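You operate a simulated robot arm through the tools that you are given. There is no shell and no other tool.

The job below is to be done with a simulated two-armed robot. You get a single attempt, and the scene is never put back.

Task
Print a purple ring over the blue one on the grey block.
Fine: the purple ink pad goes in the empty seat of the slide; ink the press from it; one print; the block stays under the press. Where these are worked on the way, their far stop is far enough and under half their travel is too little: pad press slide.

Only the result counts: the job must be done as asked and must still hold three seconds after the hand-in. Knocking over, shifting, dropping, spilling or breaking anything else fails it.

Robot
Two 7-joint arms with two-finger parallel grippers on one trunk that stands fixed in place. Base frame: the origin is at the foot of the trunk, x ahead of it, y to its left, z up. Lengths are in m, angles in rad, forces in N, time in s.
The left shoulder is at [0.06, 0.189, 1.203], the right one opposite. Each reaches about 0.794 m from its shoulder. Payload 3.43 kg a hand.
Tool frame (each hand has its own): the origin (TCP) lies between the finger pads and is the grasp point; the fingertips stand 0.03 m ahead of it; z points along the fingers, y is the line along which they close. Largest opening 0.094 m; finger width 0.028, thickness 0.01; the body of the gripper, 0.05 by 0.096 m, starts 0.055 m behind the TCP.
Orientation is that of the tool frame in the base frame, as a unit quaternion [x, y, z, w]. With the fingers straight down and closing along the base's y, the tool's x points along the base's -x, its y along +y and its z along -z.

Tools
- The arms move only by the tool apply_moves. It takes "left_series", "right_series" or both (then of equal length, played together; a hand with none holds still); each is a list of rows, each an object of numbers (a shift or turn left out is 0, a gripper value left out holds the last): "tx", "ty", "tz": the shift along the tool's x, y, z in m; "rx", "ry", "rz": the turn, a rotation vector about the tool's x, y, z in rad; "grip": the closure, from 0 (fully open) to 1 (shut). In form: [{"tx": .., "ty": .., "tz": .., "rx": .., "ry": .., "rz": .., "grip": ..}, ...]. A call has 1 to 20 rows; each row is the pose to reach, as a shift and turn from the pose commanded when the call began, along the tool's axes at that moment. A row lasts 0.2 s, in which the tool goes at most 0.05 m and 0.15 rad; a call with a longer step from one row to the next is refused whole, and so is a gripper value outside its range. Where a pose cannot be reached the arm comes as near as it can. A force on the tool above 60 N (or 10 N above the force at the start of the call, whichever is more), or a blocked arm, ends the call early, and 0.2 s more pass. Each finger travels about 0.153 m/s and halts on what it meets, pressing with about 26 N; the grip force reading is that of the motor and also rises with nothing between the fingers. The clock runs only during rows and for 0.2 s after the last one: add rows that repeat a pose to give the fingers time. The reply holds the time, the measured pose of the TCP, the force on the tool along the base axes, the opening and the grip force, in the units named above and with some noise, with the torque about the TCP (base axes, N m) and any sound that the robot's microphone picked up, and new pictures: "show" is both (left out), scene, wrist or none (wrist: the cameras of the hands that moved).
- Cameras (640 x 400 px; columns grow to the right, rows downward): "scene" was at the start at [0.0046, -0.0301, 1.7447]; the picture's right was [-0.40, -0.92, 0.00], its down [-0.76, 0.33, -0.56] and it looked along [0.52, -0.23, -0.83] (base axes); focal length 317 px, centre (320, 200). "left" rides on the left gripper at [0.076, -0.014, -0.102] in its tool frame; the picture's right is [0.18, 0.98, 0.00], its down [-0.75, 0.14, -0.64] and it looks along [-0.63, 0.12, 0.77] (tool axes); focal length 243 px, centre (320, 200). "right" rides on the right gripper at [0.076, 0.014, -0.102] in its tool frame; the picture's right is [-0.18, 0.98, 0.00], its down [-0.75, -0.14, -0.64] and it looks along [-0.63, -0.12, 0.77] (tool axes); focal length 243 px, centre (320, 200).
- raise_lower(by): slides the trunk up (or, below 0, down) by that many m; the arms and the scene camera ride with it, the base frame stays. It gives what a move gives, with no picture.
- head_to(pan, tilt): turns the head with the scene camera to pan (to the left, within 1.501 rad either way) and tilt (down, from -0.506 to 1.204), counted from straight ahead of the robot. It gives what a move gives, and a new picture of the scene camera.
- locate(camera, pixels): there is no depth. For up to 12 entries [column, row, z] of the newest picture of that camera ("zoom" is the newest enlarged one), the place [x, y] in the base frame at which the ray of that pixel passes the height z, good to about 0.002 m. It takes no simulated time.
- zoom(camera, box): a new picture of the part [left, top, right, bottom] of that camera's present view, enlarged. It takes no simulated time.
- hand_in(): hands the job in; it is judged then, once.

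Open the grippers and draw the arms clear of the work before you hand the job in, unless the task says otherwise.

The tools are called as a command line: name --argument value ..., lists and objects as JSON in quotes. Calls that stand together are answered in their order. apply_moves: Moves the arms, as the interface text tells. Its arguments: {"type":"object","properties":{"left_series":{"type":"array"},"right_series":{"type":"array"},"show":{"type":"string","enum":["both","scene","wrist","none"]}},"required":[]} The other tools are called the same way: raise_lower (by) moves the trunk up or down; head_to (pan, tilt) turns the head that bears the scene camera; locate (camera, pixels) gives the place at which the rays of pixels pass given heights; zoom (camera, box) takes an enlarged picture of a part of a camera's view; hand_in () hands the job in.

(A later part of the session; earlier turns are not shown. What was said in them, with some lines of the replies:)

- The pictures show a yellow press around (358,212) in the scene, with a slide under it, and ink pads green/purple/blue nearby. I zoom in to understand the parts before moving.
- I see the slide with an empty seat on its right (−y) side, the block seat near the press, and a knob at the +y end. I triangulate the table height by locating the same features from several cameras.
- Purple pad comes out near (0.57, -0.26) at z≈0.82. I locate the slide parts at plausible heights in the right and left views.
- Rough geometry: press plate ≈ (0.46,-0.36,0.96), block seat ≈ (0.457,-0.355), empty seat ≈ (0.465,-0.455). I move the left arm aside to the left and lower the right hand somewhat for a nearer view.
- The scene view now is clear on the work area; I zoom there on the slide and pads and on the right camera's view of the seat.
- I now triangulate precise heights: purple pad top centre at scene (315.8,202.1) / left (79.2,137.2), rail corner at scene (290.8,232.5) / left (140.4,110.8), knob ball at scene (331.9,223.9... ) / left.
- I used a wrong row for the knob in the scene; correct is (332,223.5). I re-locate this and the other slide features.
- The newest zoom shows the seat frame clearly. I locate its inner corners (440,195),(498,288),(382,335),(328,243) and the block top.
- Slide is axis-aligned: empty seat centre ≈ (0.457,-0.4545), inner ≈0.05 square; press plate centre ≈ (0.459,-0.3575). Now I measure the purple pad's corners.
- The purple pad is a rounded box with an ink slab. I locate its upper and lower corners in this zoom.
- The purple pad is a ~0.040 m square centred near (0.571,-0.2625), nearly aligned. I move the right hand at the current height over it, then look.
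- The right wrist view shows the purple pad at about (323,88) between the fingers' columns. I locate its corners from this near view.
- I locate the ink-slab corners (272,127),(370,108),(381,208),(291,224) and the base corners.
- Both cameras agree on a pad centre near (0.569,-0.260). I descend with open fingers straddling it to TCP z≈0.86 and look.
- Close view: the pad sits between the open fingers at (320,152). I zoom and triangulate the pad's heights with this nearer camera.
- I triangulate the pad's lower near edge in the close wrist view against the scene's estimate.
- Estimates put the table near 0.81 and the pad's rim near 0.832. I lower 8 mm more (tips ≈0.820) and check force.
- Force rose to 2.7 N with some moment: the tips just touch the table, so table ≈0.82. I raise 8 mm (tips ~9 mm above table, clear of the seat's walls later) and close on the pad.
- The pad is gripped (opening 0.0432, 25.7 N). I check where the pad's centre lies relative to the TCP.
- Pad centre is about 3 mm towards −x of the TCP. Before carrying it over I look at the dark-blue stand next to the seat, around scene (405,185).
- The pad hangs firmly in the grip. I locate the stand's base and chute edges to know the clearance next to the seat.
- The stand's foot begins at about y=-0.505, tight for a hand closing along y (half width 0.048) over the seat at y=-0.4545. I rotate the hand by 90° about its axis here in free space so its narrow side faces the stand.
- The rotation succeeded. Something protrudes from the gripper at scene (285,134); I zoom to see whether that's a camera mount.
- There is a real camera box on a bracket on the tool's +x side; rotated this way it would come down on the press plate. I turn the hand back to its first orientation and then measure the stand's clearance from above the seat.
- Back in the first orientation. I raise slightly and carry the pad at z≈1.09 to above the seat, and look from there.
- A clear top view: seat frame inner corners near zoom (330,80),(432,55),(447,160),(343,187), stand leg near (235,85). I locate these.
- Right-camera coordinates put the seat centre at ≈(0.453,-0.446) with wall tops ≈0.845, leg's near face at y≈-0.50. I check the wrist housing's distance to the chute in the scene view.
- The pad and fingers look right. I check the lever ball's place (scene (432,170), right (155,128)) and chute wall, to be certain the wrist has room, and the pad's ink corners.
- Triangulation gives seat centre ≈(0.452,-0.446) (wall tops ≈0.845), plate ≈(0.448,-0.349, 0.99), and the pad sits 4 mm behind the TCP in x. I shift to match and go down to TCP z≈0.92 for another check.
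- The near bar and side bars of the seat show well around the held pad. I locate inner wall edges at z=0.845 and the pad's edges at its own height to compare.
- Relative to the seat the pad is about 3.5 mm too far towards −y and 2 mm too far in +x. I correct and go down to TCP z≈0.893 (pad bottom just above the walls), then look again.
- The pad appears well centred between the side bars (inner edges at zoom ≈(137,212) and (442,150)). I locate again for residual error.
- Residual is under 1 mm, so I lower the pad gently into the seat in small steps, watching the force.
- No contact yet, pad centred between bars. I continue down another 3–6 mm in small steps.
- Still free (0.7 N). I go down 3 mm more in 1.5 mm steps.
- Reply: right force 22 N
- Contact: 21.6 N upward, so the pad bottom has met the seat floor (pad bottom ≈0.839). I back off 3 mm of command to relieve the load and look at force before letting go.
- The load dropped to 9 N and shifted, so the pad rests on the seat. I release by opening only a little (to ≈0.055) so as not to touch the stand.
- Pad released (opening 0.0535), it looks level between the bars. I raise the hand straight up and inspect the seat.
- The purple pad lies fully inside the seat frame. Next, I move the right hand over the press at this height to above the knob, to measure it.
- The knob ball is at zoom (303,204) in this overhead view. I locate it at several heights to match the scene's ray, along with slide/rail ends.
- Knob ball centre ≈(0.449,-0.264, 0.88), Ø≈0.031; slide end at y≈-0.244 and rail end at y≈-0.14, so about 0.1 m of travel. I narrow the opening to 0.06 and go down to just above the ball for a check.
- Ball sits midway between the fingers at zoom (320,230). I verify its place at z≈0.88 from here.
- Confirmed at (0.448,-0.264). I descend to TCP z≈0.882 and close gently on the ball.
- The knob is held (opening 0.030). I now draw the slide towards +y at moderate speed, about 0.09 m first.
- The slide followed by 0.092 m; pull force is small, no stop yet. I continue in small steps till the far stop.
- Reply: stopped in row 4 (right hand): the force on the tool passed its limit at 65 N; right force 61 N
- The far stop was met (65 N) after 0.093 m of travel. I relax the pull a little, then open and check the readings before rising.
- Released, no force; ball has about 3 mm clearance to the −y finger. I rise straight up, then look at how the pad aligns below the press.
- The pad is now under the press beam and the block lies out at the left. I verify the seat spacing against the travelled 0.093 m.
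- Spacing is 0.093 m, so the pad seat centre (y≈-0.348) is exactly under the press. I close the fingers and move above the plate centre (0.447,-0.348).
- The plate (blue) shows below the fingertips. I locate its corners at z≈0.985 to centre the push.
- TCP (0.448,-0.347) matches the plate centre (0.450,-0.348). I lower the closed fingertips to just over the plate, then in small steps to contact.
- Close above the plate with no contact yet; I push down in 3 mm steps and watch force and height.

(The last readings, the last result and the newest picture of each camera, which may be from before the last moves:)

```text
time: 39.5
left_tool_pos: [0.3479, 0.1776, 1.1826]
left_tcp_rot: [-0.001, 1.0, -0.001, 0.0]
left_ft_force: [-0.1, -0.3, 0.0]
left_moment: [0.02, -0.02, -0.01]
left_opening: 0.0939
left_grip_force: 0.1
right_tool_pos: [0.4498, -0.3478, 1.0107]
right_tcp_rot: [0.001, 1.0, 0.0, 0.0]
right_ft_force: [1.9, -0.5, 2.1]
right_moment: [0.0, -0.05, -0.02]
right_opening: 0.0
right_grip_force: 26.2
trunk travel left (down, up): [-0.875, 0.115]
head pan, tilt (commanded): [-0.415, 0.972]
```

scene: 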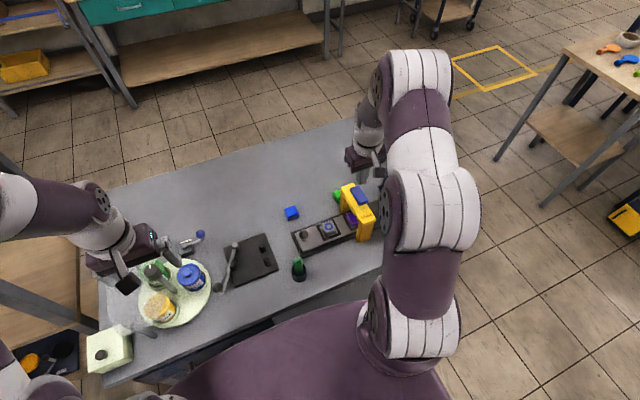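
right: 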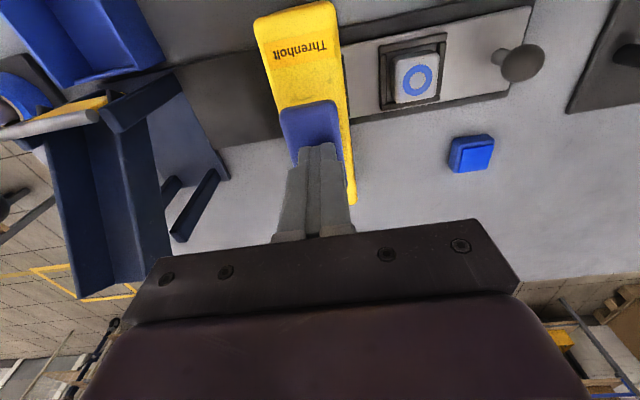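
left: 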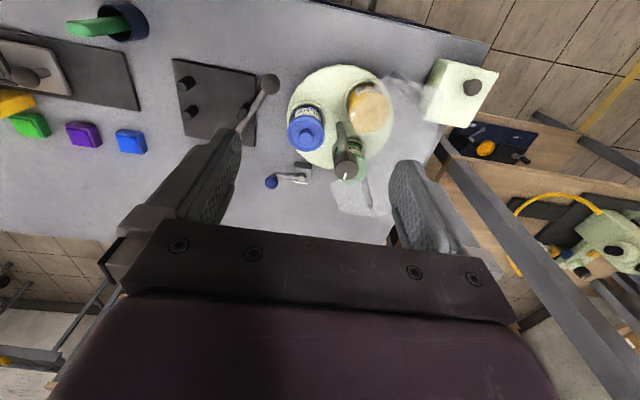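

First touch at TCP z≈1.011 (plate ≈0.981). I continue pressing down in steps; the call will halt at the stop if the force passes the limit.

apply_moves --right_series '[{"tz": 0.003}, {"tz": 0.006}, {"tz": 0.009}, {"tz": 0.012}, {"tz": 0.012}]' --show "wrist"

```text
time: 40.6
left_tool_pos: [0.3474, 0.179, 1.1815]
left_tcp_rot: [-0.001, 1.0, 0.0, 0.002]
left_ft_force: [-0.3, -0.1, 0.9]
left_moment: [-0.02, 0.01, 0.02]
left_opening: 0.0941
left_grip_force: 0.1
right_tool_pos: [0.4497, -0.3477, 1.0003]
right_tcp_rot: [0.001, 1.0, -0.001, 0.002]
right_ft_force: [0.2, -2.0, 14.7]
right_moment: [-0.04, 0.2, 0.05]
right_opening: 0.0
right_grip_force: 26.2
trunk travel left (down, up): [-0.875, 0.115]
head pan, tilt (commanded): [-0.415, 0.972]
heard: click
```

right: 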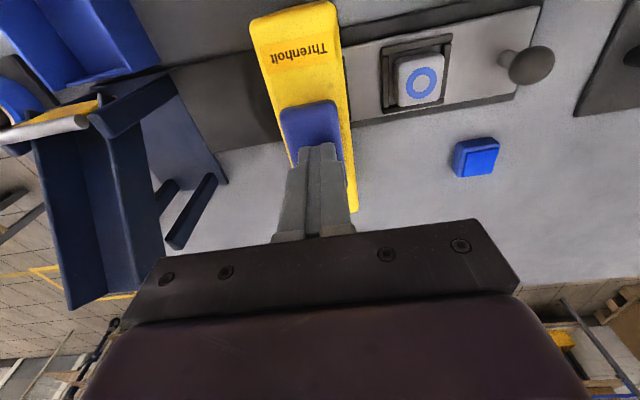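

A click was heard at 14.7 N with the plate ~10 mm down. I push on to the far stop to be sure of full travel.

apply_moves --right_series '[{"tz": 0.002}, {"tz": 0.004}, {"tz": 0.006}, {"tz": 0.008}, {"tz": 0.01}, {"tz": 0.01}]' --show "wrist"

```text
time: 41.5
left_tool_pos: [0.3416, 0.1801, 1.1825]
left_tcp_rot: [0.0, 1.0, -0.001, 0.002]
left_ft_force: [-0.9, 0.1, -0.6]
left_moment: [-0.04, 0.01, 0.02]
left_opening: 0.0942
left_grip_force: 0.0
right_tool_pos: [0.4495, -0.3479, 1.0]
right_tcp_rot: [0.001, 1.0, -0.003, 0.006]
right_ft_force: [-17.0, 2.2, 34.2]
right_moment: [0.07, 0.96, 0.01]
right_opening: 0.0001
right_grip_force: 25.9
trunk travel left (down, up): [-0.875, 0.115]
head pan, tilt (commanded): [-0.415, 0.972]
stopped in row 4 (right hand): the force on the tool passed its limit at 63 N (the readings are from after the stop); the commanded pose is now the measured one
```

right: 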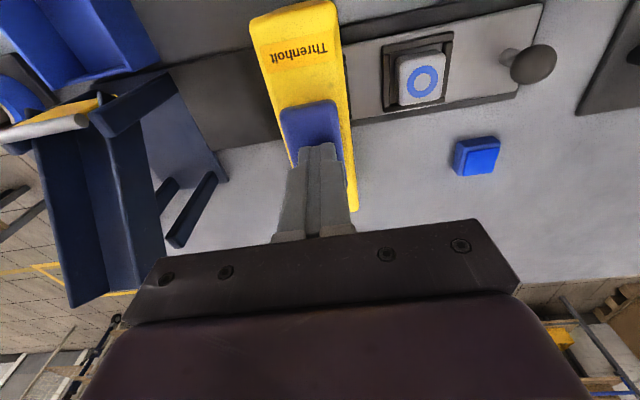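

The plate is at its far stop (63 N, no more movement). I raise the hand straight up and see that the plate comes back.

apply_moves --right_series '[{"tz": -0.005}, {"tz": -0.015}, {"tz": -0.04}, {"tz": -0.08}, {"tz": -0.08}]' --show "both"

zoom --camera "scene" --box '[280, 165, 420, 255]'

```text
time: 42.7
left_tool_pos: [0.3479, 0.1772, 1.1821]
left_tcp_rot: [-0.001, 1.0, -0.001, 0.0]
left_ft_force: [-1.1, 0.5, 0.8]
left_moment: [0.0, 0.01, 0.01]
left_opening: 0.0945
left_grip_force: 0.1
right_tool_pos: [0.4532, -0.3488, 1.0749]
right_tcp_rot: [0.001, 1.0, -0.003, 0.004]
right_ft_force: [-0.8, -0.5, 0.1]
right_moment: [0.01, -0.01, 0.0]
right_opening: 0.0001
right_grip_force: 26.6
trunk travel left (down, up): [-0.875, 0.115]
head pan, tilt (commanded): [-0.415, 0.972]
```

scene: 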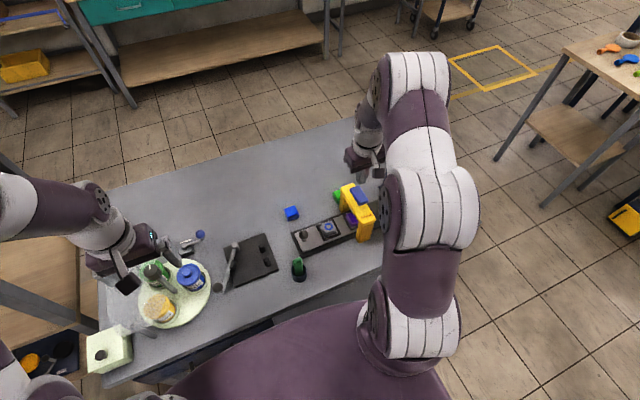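
right: 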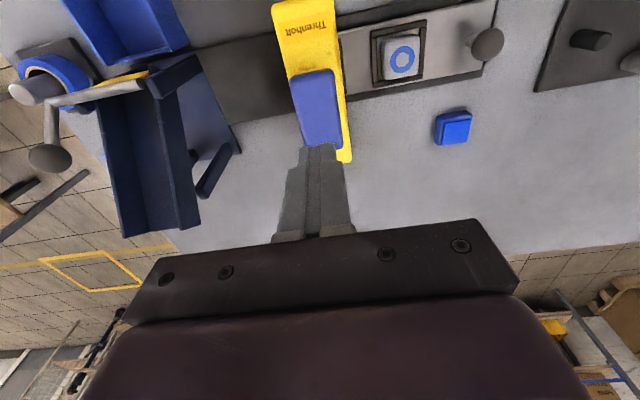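

```text
4.44 times, centred on (350, 210) of scene
```

zoom: 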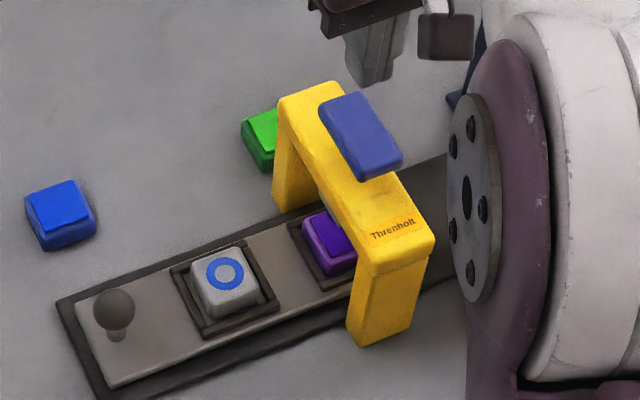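

The plate sprang back up; the scene shows pad under the press and knob at the left. I move back over the knob (expected (0.449,-0.171)) with fingers opened to 0.06.

apply_moves --right_series '[{"tz": -0.01, "ty": 0.04}, {"tz": -0.01, "ty": 0.08}, {"tz": -0.01, "ty": 0.12, "tx": 0.002}, {"tz": -0.01, "ty": 0.16, "tx": 0.004, "grip": 0.36}, {"tz": -0.01, "ty": 0.178, "tx": 0.004, "grip": 0.36}, {"tz": 0.03, "ty": 0.178, "tx": 0.004, "grip": 0.36}, {"tz": 0.07, "ty": 0.178, "tx": 0.004, "grip": 0.36}, {"tz": 0.11, "ty": 0.178, "tx": 0.004, "grip": 0.36}, {"tz": 0.135, "ty": 0.178, "tx": 0.004, "grip": 0.36}, {"tz": 0.135, "ty": 0.178, "tx": 0.004, "grip": 0.36}]' --show "wrist"

zoom --camera "right" --box '[200, 50, 440, 200]'

```text
time: 44.9
left_tool_pos: [0.3477, 0.178, 1.1819]
left_tcp_rot: [-0.001, 1.0, 0.0, 0.0]
left_ft_force: [0.7, 0.8, 0.4]
left_moment: [-0.01, -0.02, -0.03]
left_opening: 0.0942
left_grip_force: 0.1
right_tool_pos: [0.4481, -0.1727, 0.9395]
right_tcp_rot: [0.001, 1.0, -0.003, 0.004]
right_ft_force: [0.2, -0.2, 0.0]
right_moment: [-0.05, -0.04, 0.01]
right_opening: 0.06
right_grip_force: 0.0
trunk travel left (down, up): [-0.875, 0.115]
head pan, tilt (commanded): [-0.415, 0.972]
```

right: 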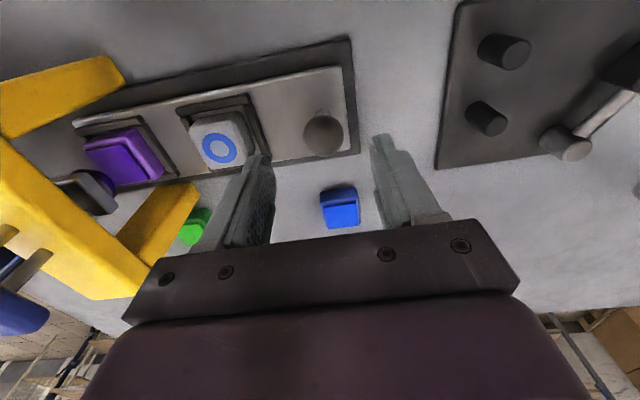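

```text
2.67 times, centred on (320, 125) of right
```

zoom: 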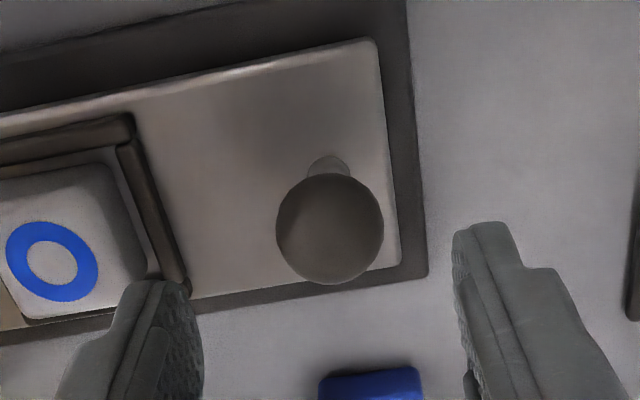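

The ball is between the fingers at zoom (330,229). I locate it precisely.

locate --camera "zoom" --pixels '[[330, 229, 0.88], [276, 237, 0.88], [384, 222, 0.88]]'

```text
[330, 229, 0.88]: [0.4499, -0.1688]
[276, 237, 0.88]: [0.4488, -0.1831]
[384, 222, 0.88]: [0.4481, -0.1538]
```

Ball at (0.449,-0.169); I shift +3 mm in y, descend to TCP z≈0.882 and close on it.

apply_moves --right_series '[{"ty": 0.003, "tz": 0.01}, {"ty": 0.003, "tz": 0.04}, {"ty": 0.003, "tz": 0.057}, {"ty": 0.003, "tz": 0.057, "grip": 0.5}, {"ty": 0.003, "tz": 0.057, "grip": 0.62}, {"ty": 0.003, "tz": 0.057, "grip": 0.8}, {"ty": 0.003, "tz": 0.057, "grip": 0.8}]' --show "wrist"

```text
time: 46.5
left_tool_pos: [0.3475, 0.1766, 1.1815]
left_tcp_rot: [-0.002, 1.0, 0.0, 0.0]
left_ft_force: [0.2, 0.8, 0.5]
left_moment: [-0.01, 0.02, -0.02]
left_opening: 0.0939
left_grip_force: 0.1
right_tool_pos: [0.4514, -0.1706, 0.8836]
right_tcp_rot: [0.001, 1.0, -0.002, 0.005]
right_ft_force: [0.3, -5.7, 0.9]
right_moment: [-0.07, -0.09, -0.03]
right_opening: 0.0293
right_grip_force: 44.9
trunk travel left (down, up): [-0.875, 0.115]
head pan, tilt (commanded): [-0.415, 0.972]
```

right: 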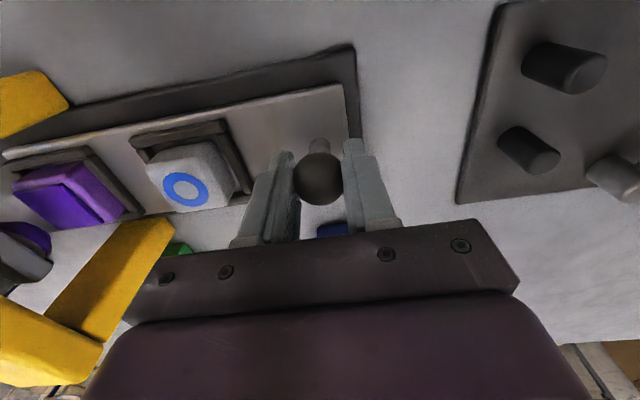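

Knob held, and the stamp at (25,238) now shows a purple face — inked. I push the slide back towards −y, 0.088 m first.

apply_moves --right_series '[{"ty": -0.005}, {"ty": -0.015}, {"ty": -0.025}, {"ty": -0.035}, {"ty": -0.045}, {"ty": -0.055}, {"ty": -0.065}, {"ty": -0.075}, {"ty": -0.083}, {"ty": -0.088}, {"ty": -0.088}]' --show "both"

```text
time: 48.9
left_tool_pos: [0.3484, 0.1764, 1.1822]
left_tcp_rot: [-0.001, 1.0, 0.0, 0.0]
left_ft_force: [0.8, 0.1, 0.2]
left_moment: [0.01, -0.02, 0.04]
left_opening: 0.0943
left_grip_force: 0.0
right_tool_pos: [0.4506, -0.2574, 0.8827]
right_tcp_rot: [0.001, 1.0, -0.003, 0.002]
right_ft_force: [-2.3, 0.3, -2.2]
right_moment: [0.03, 0.01, -0.08]
right_opening: 0.0294
right_grip_force: 44.9
trunk travel left (down, up): [-0.875, 0.115]
head pan, tilt (commanded): [-0.415, 0.972]
```

scene: 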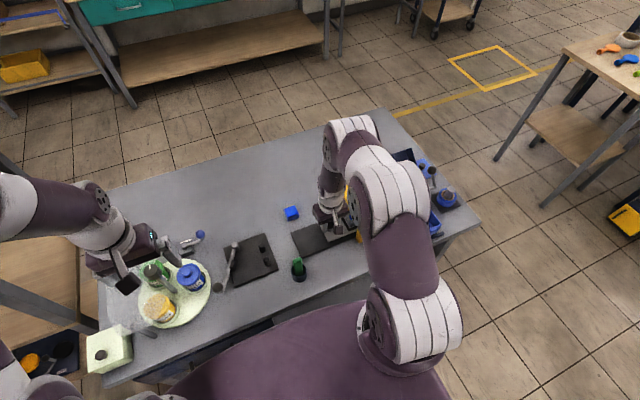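
right: 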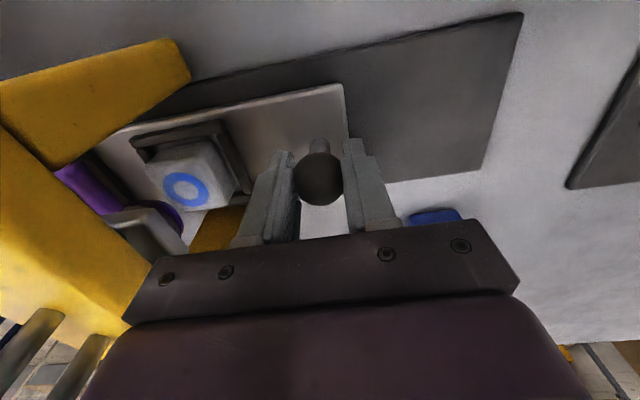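

At y≈-0.257 with little force; about 6 mm to go. I push on in small steps to the stop.

apply_moves --right_series '[{"ty": -0.003}, {"ty": -0.006}, {"ty": -0.006}]' --show "wrist"

```text
time: 49.7
left_tool_pos: [0.3484, 0.1789, 1.182]
left_tcp_rot: [-0.001, 1.0, 0.0, -0.001]
left_ft_force: [-0.6, 0.2, -0.5]
left_moment: [0.02, 0.0, -0.03]
left_opening: 0.0939
left_grip_force: 0.0
right_tool_pos: [0.4504, -0.2629, 0.8832]
right_tcp_rot: [0.001, 1.0, -0.002, 0.005]
right_ft_force: [-3.5, -1.8, 3.5]
right_moment: [-0.01, 1.03, 0.11]
right_opening: 0.0296
right_grip_force: 45.1
trunk travel left (down, up): [-0.875, 0.115]
head pan, tilt (commanded): [-0.415, 0.972]
```

right: 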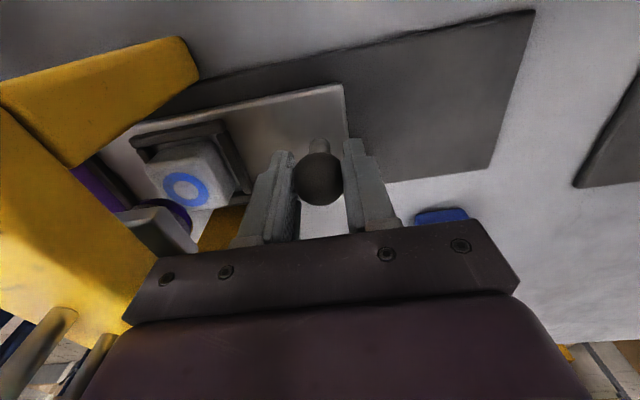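

No stop yet (y force −1.8 N) at y≈-0.263, near the first position. I push a few more millimetres to the stop.

apply_moves --right_series '[{"ty": -0.002}, {"ty": -0.004}, {"ty": -0.006}, {"ty": -0.006}]' --show "wrist"

```text
time: 50.7
left_tool_pos: [0.3481, 0.1809, 1.1805]
left_tcp_rot: [-0.001, 1.0, -0.001, 0.0]
left_ft_force: [0.2, -0.6, 0.1]
left_moment: [-0.05, 0.03, -0.05]
left_opening: 0.0939
left_grip_force: 0.1
right_tool_pos: [0.4499, -0.2648, 0.883]
right_tcp_rot: [0.0, 1.0, -0.004, 0.003]
right_ft_force: [-1.6, 34.6, -9.6]
right_moment: [0.25, -0.97, 0.13]
right_opening: 0.0294
right_grip_force: 44.7
trunk travel left (down, up): [-0.875, 0.115]
head pan, tilt (commanded): [-0.415, 0.972]
```

right: 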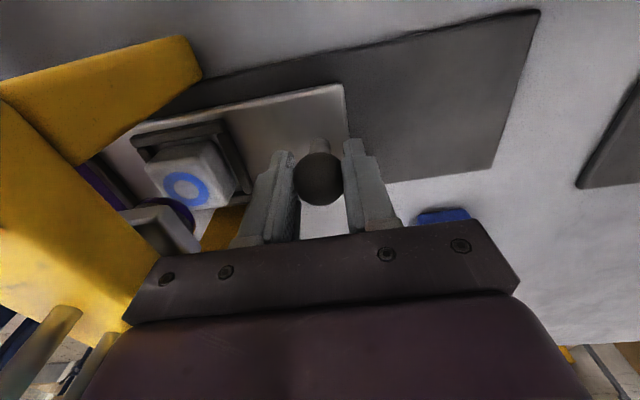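

34.6 N against the push: the slide is back at its stop. I relax the push, open to 0.056 and rise straight.

apply_moves --right_series '[{"ty": 0.003}, {"ty": 0.004}, {"ty": 0.004, "grip": 0.55}, {"ty": 0.004, "grip": 0.4}, {"ty": 0.004, "grip": 0.4}]' --show "wrist"

```text
time: 51.9
left_tool_pos: [0.3486, 0.1766, 1.1821]
left_tcp_rot: [-0.001, 1.0, 0.001, 0.001]
left_ft_force: [-0.1, -0.1, 0.7]
left_moment: [-0.02, -0.01, 0.03]
left_opening: 0.0942
left_grip_force: 0.0
right_tool_pos: [0.4516, -0.2657, 0.8829]
right_tcp_rot: [0.001, 1.0, -0.003, 0.004]
right_ft_force: [0.2, -0.9, -0.1]
right_moment: [0.01, 0.02, -0.01]
right_opening: 0.0564
right_grip_force: 0.0
trunk travel left (down, up): [-0.875, 0.115]
head pan, tilt (commanded): [-0.415, 0.972]
```

right: 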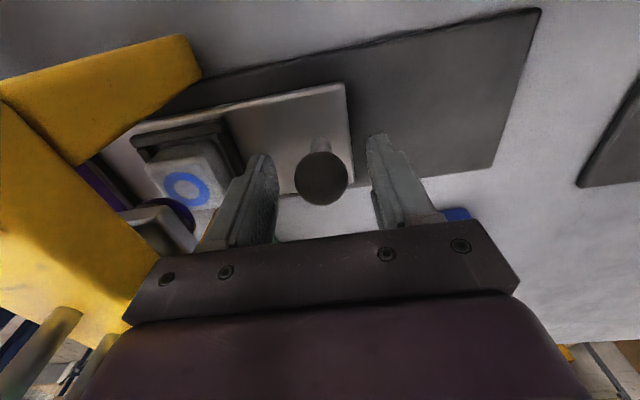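

Free of force with the ball centred between the fingers. I rise straight up to z≈1.083 and check the picture.

apply_moves --right_series '[{"tz": -0.01}, {"tz": -0.04}, {"tz": -0.08}, {"tz": -0.12}, {"tz": -0.16}, {"tz": -0.2}, {"tz": -0.2}]' --show "both"

zoom --camera "right" --box '[120, 0, 440, 200]'

zoom --camera "scene" --box '[280, 165, 420, 255]'

```text
time: 53.5
left_tool_pos: [0.3498, 0.1779, 1.1802]
left_tcp_rot: [-0.001, 1.0, 0.0, -0.001]
left_ft_force: [-0.4, -0.4, -0.1]
left_moment: [-0.01, 0.01, -0.03]
left_opening: 0.0938
left_grip_force: 0.1
right_tool_pos: [0.4484, -0.2637, 1.0812]
right_tcp_rot: [0.002, 1.0, -0.003, 0.004]
right_ft_force: [0.0, 0.8, 0.3]
right_moment: [0.05, -0.01, -0.05]
right_opening: 0.0564
right_grip_force: 0.1
trunk travel left (down, up): [-0.875, 0.115]
head pan, tilt (commanded): [-0.415, 0.972]
```

scene: 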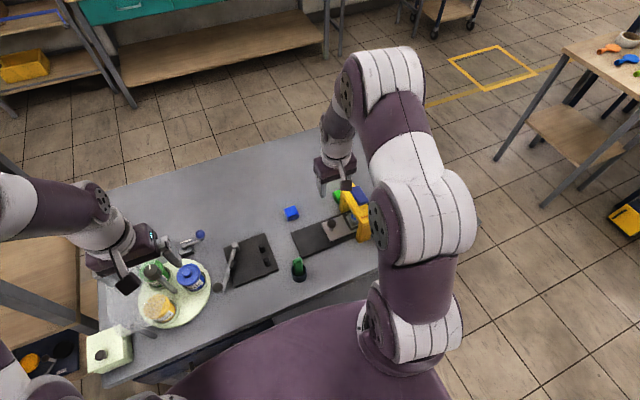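
right: 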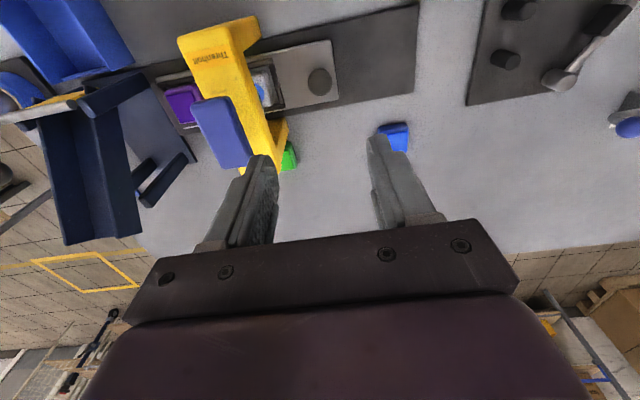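

```text
2.00 times, centred on (280, 100) of right
```

zoom: 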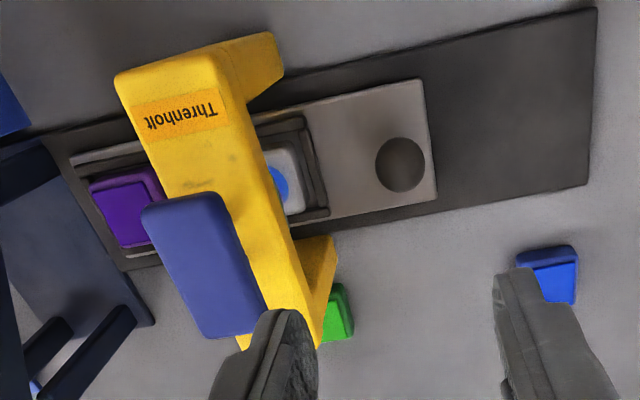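

```text
4.44 times, centred on (350, 210) of scene
```

zoom: 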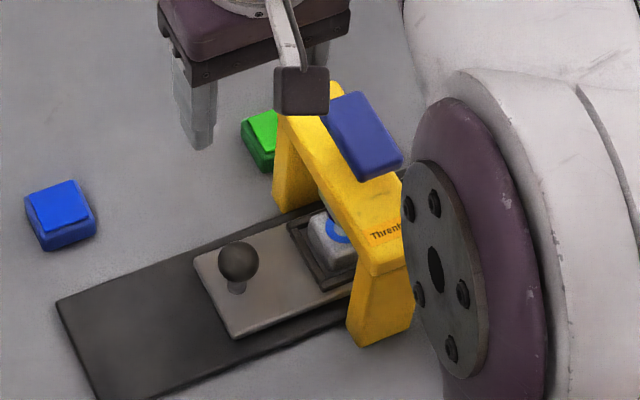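

The block is back under the press with slide at its first stop, and the purple pad stays in its seat. I close the fingers and go back over the plate centre.

apply_moves --right_series '[{"ty": -0.03, "grip": 1.0}, {"ty": -0.06, "grip": 1.0}, {"ty": -0.084, "tx": -0.001, "grip": 1.0}, {"ty": -0.084, "tx": -0.001, "tz": 0.03, "grip": 1.0}, {"ty": -0.084, "tx": -0.001, "tz": 0.055}, {"ty": -0.084, "tx": -0.001, "tz": 0.058}, {"ty": -0.084, "tx": -0.001, "tz": 0.058}]' --show "both"

zoom --camera "right" --box '[200, 0, 440, 200]'

```text
time: 55.1
left_tool_pos: [0.3484, 0.1779, 1.1813]
left_tcp_rot: [-0.001, 1.0, 0.0, 0.0]
left_ft_force: [-0.5, 0.0, 1.0]
left_moment: [-0.01, -0.04, 0.01]
left_opening: 0.094
left_grip_force: 0.1
right_tool_pos: [0.4514, -0.3488, 1.0244]
right_tcp_rot: [0.001, 1.0, -0.003, 0.003]
right_ft_force: [0.3, 0.2, 0.2]
right_moment: [0.0, -0.03, 0.0]
right_opening: 0.0
right_grip_force: 25.6
trunk travel left (down, up): [-0.875, 0.115]
head pan, tilt (commanded): [-0.415, 0.972]
```

scene: 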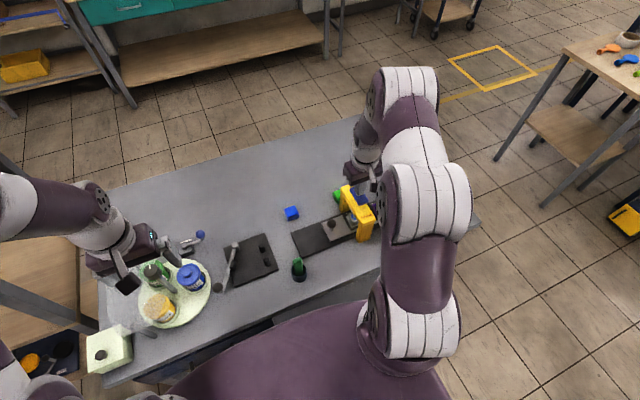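
right: 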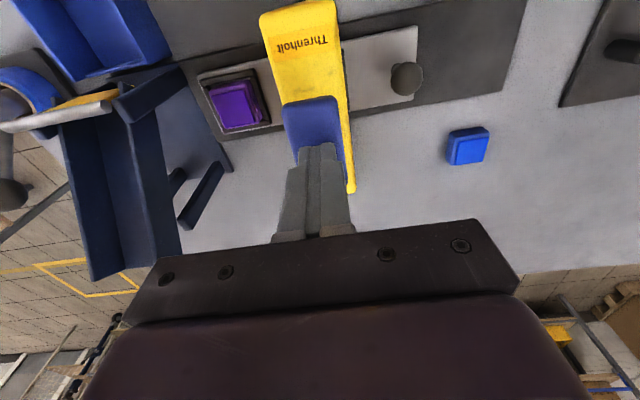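

```text
2.00 times, centred on (320, 100) of right
```

zoom: 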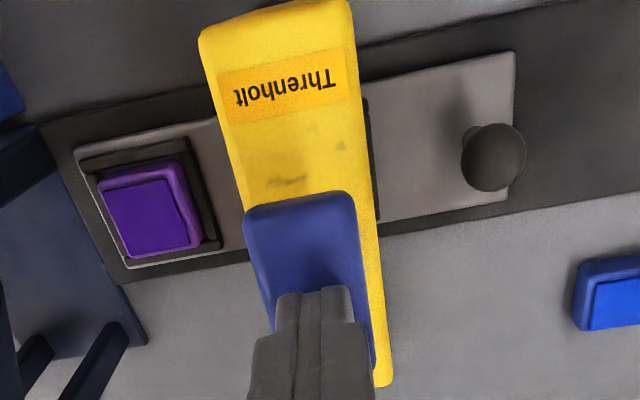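

Everything is aligned: fingertips above the plate, block under the press. I make the one print in a single continuous push down to the stop.

apply_moves --right_series '[{"tz": 0.006}, {"tz": 0.012}, {"tz": 0.015}, {"tz": 0.018}, {"tz": 0.021}, {"tz": 0.024}, {"tz": 0.027}, {"tz": 0.03}, {"tz": 0.0305}, {"tz": 0.0305}]' --show "wrist"

```text
time: 57.3
left_tool_pos: [0.3437, 0.1787, 1.1833]
left_tcp_rot: [-0.001, 1.0, -0.001, 0.001]
left_ft_force: [0.1, 0.7, -0.3]
left_moment: [0.01, 0.02, -0.02]
left_opening: 0.0936
left_grip_force: 0.1
right_tool_pos: [0.4509, -0.3488, 0.9996]
right_tcp_rot: [0.001, 1.0, -0.005, 0.01]
right_ft_force: [1.2, -7.3, 49.0]
right_moment: [-0.17, 0.62, 0.01]
right_opening: 0.0003
right_grip_force: 25.7
trunk travel left (down, up): [-0.875, 0.115]
head pan, tilt (commanded): [-0.415, 0.972]
heard: click
```

right: 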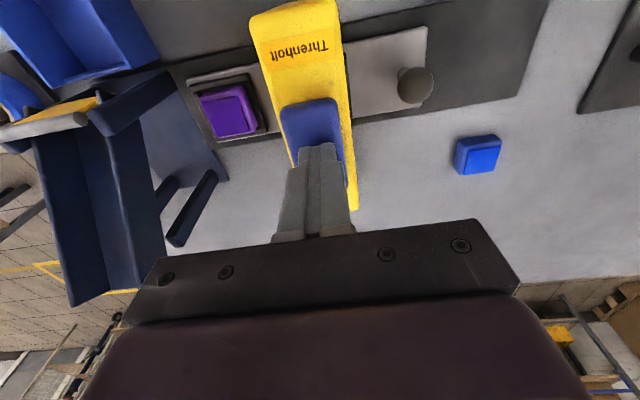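

The same click came with 49 N at z≈1.000 – the far stop. I raise the hand straight up off the plate.

apply_moves --right_series '[{"tz": -0.01}, {"tz": -0.03}, {"tz": -0.06}, {"tz": -0.1}, {"tz": -0.13}, {"tz": -0.13}]' --show "both"

zoom --camera "scene" --box '[320, 180, 390, 235]'

```text
time: 58.7
left_tool_pos: [0.3488, 0.1776, 1.1819]
left_tcp_rot: [-0.001, 1.0, 0.0, 0.0]
left_ft_force: [0.5, 0.1, 0.6]
left_moment: [0.01, -0.01, 0.01]
left_opening: 0.0939
left_grip_force: 0.1
right_tool_pos: [0.4504, -0.3499, 1.1254]
right_tcp_rot: [0.001, 1.0, -0.002, 0.004]
right_ft_force: [0.2, -0.1, -0.7]
right_moment: [-0.02, 0.04, 0.02]
right_opening: 0.0001
right_grip_force: 25.5
trunk travel left (down, up): [-0.875, 0.115]
head pan, tilt (commanded): [-0.415, 0.972]
```

scene: 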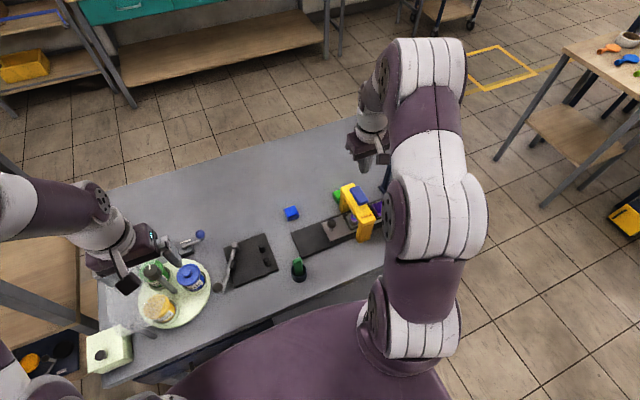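
right: 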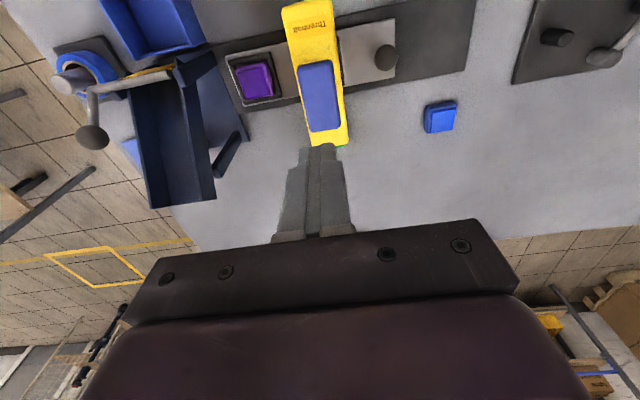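

```text
7.27 times, centred on (355, 208) of scene
```

zoom: 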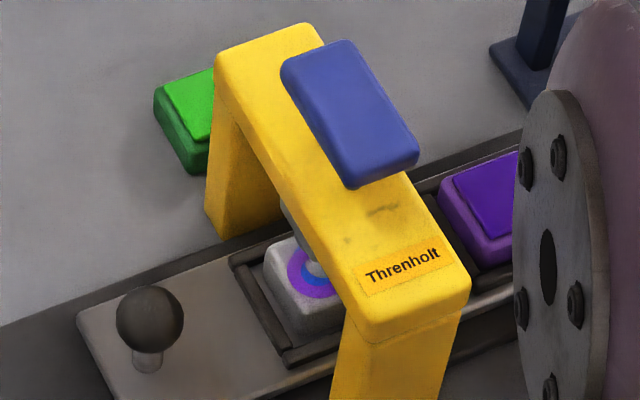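

The block now bears a purple ring over the blue one, plate is up, pad in its seat. I draw the right arm up and back clear of the work and open the gripper.

apply_moves --right_series '[{"tz": -0.03}, {"tz": -0.06}, {"tz": -0.085}, {"tz": -0.085, "tx": 0.04}, {"tz": -0.085, "tx": 0.08, "grip": 0.5}, {"tz": -0.085, "tx": 0.12, "grip": 0.0}, {"tz": -0.085, "tx": 0.16, "ty": 0.01, "grip": 0.0}, {"tz": -0.085, "tx": 0.2, "ty": 0.02, "grip": 0.0}, {"tz": -0.085, "tx": 0.2, "ty": 0.02, "grip": 0.0}]' --show "both"

zoom --camera "scene" --box '[320, 180, 400, 240]'

zoom --camera "right" --box '[180, 100, 440, 240]'

```text
time: 60.7
left_tool_pos: [0.3496, 0.177, 1.1817]
left_tcp_rot: [-0.001, 1.0, 0.001, 0.0]
left_ft_force: [0.4, -0.8, -0.3]
left_moment: [0.02, 0.02, 0.0]
left_opening: 0.0942
left_grip_force: 0.1
right_tool_pos: [0.2525, -0.3255, 1.2092]
right_tcp_rot: [0.001, 1.0, -0.001, 0.004]
right_ft_force: [0.0, 0.4, -0.4]
right_moment: [0.04, -0.01, -0.01]
right_opening: 0.0941
right_grip_force: 0.0
trunk travel left (down, up): [-0.875, 0.115]
head pan, tilt (commanded): [-0.415, 0.972]
```

scene: 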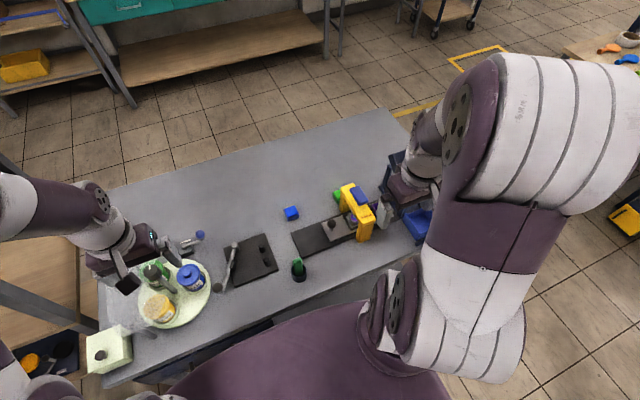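
right: 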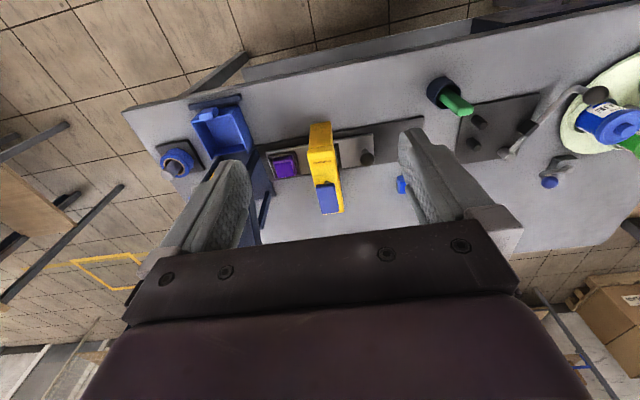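

```text
6.67 times, centred on (360, 210) of scene
```

zoom: 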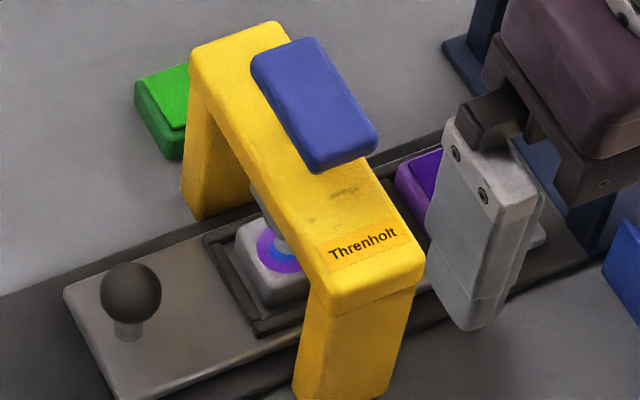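

```text
2.46 times, centred on (310, 170) of right
```

zoom: 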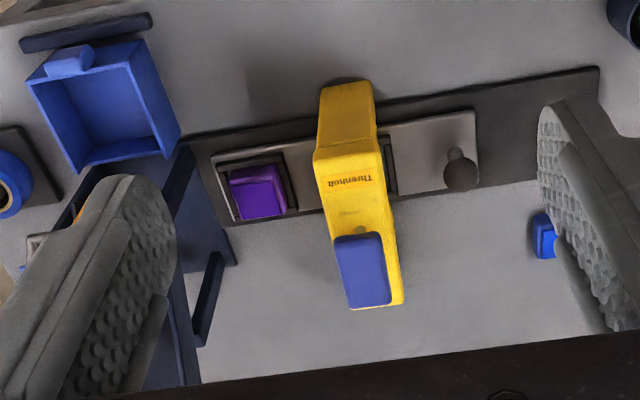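

The right arm is back and open, the block with the purple ring sits under the press, the pad is seated and everything else is untouched. I hand the job in.

hand_in

```text
The job is handed in.
```

The block has a purple ring printed over the blue one, and I've handed the job in; no verdict has come back.

- **Pad:** the purple ink pad is in the slide's empty seat and stayed there.
- **Inking:** I pulled the slide out to its far stop, 0.093 m away, and pressed the plate down to its stop once. There was a click, and the stamp face came up purple.
- **Print:** I pushed the slide back to its first stop and pressed once more, with the same click. The block is still under the press. In the pictures the purple ring sits around and over the blue one, with some blue showing inside it.

I saw nothing else shifted in the final pictures. Both grippers are open and both arms are clear of the work.
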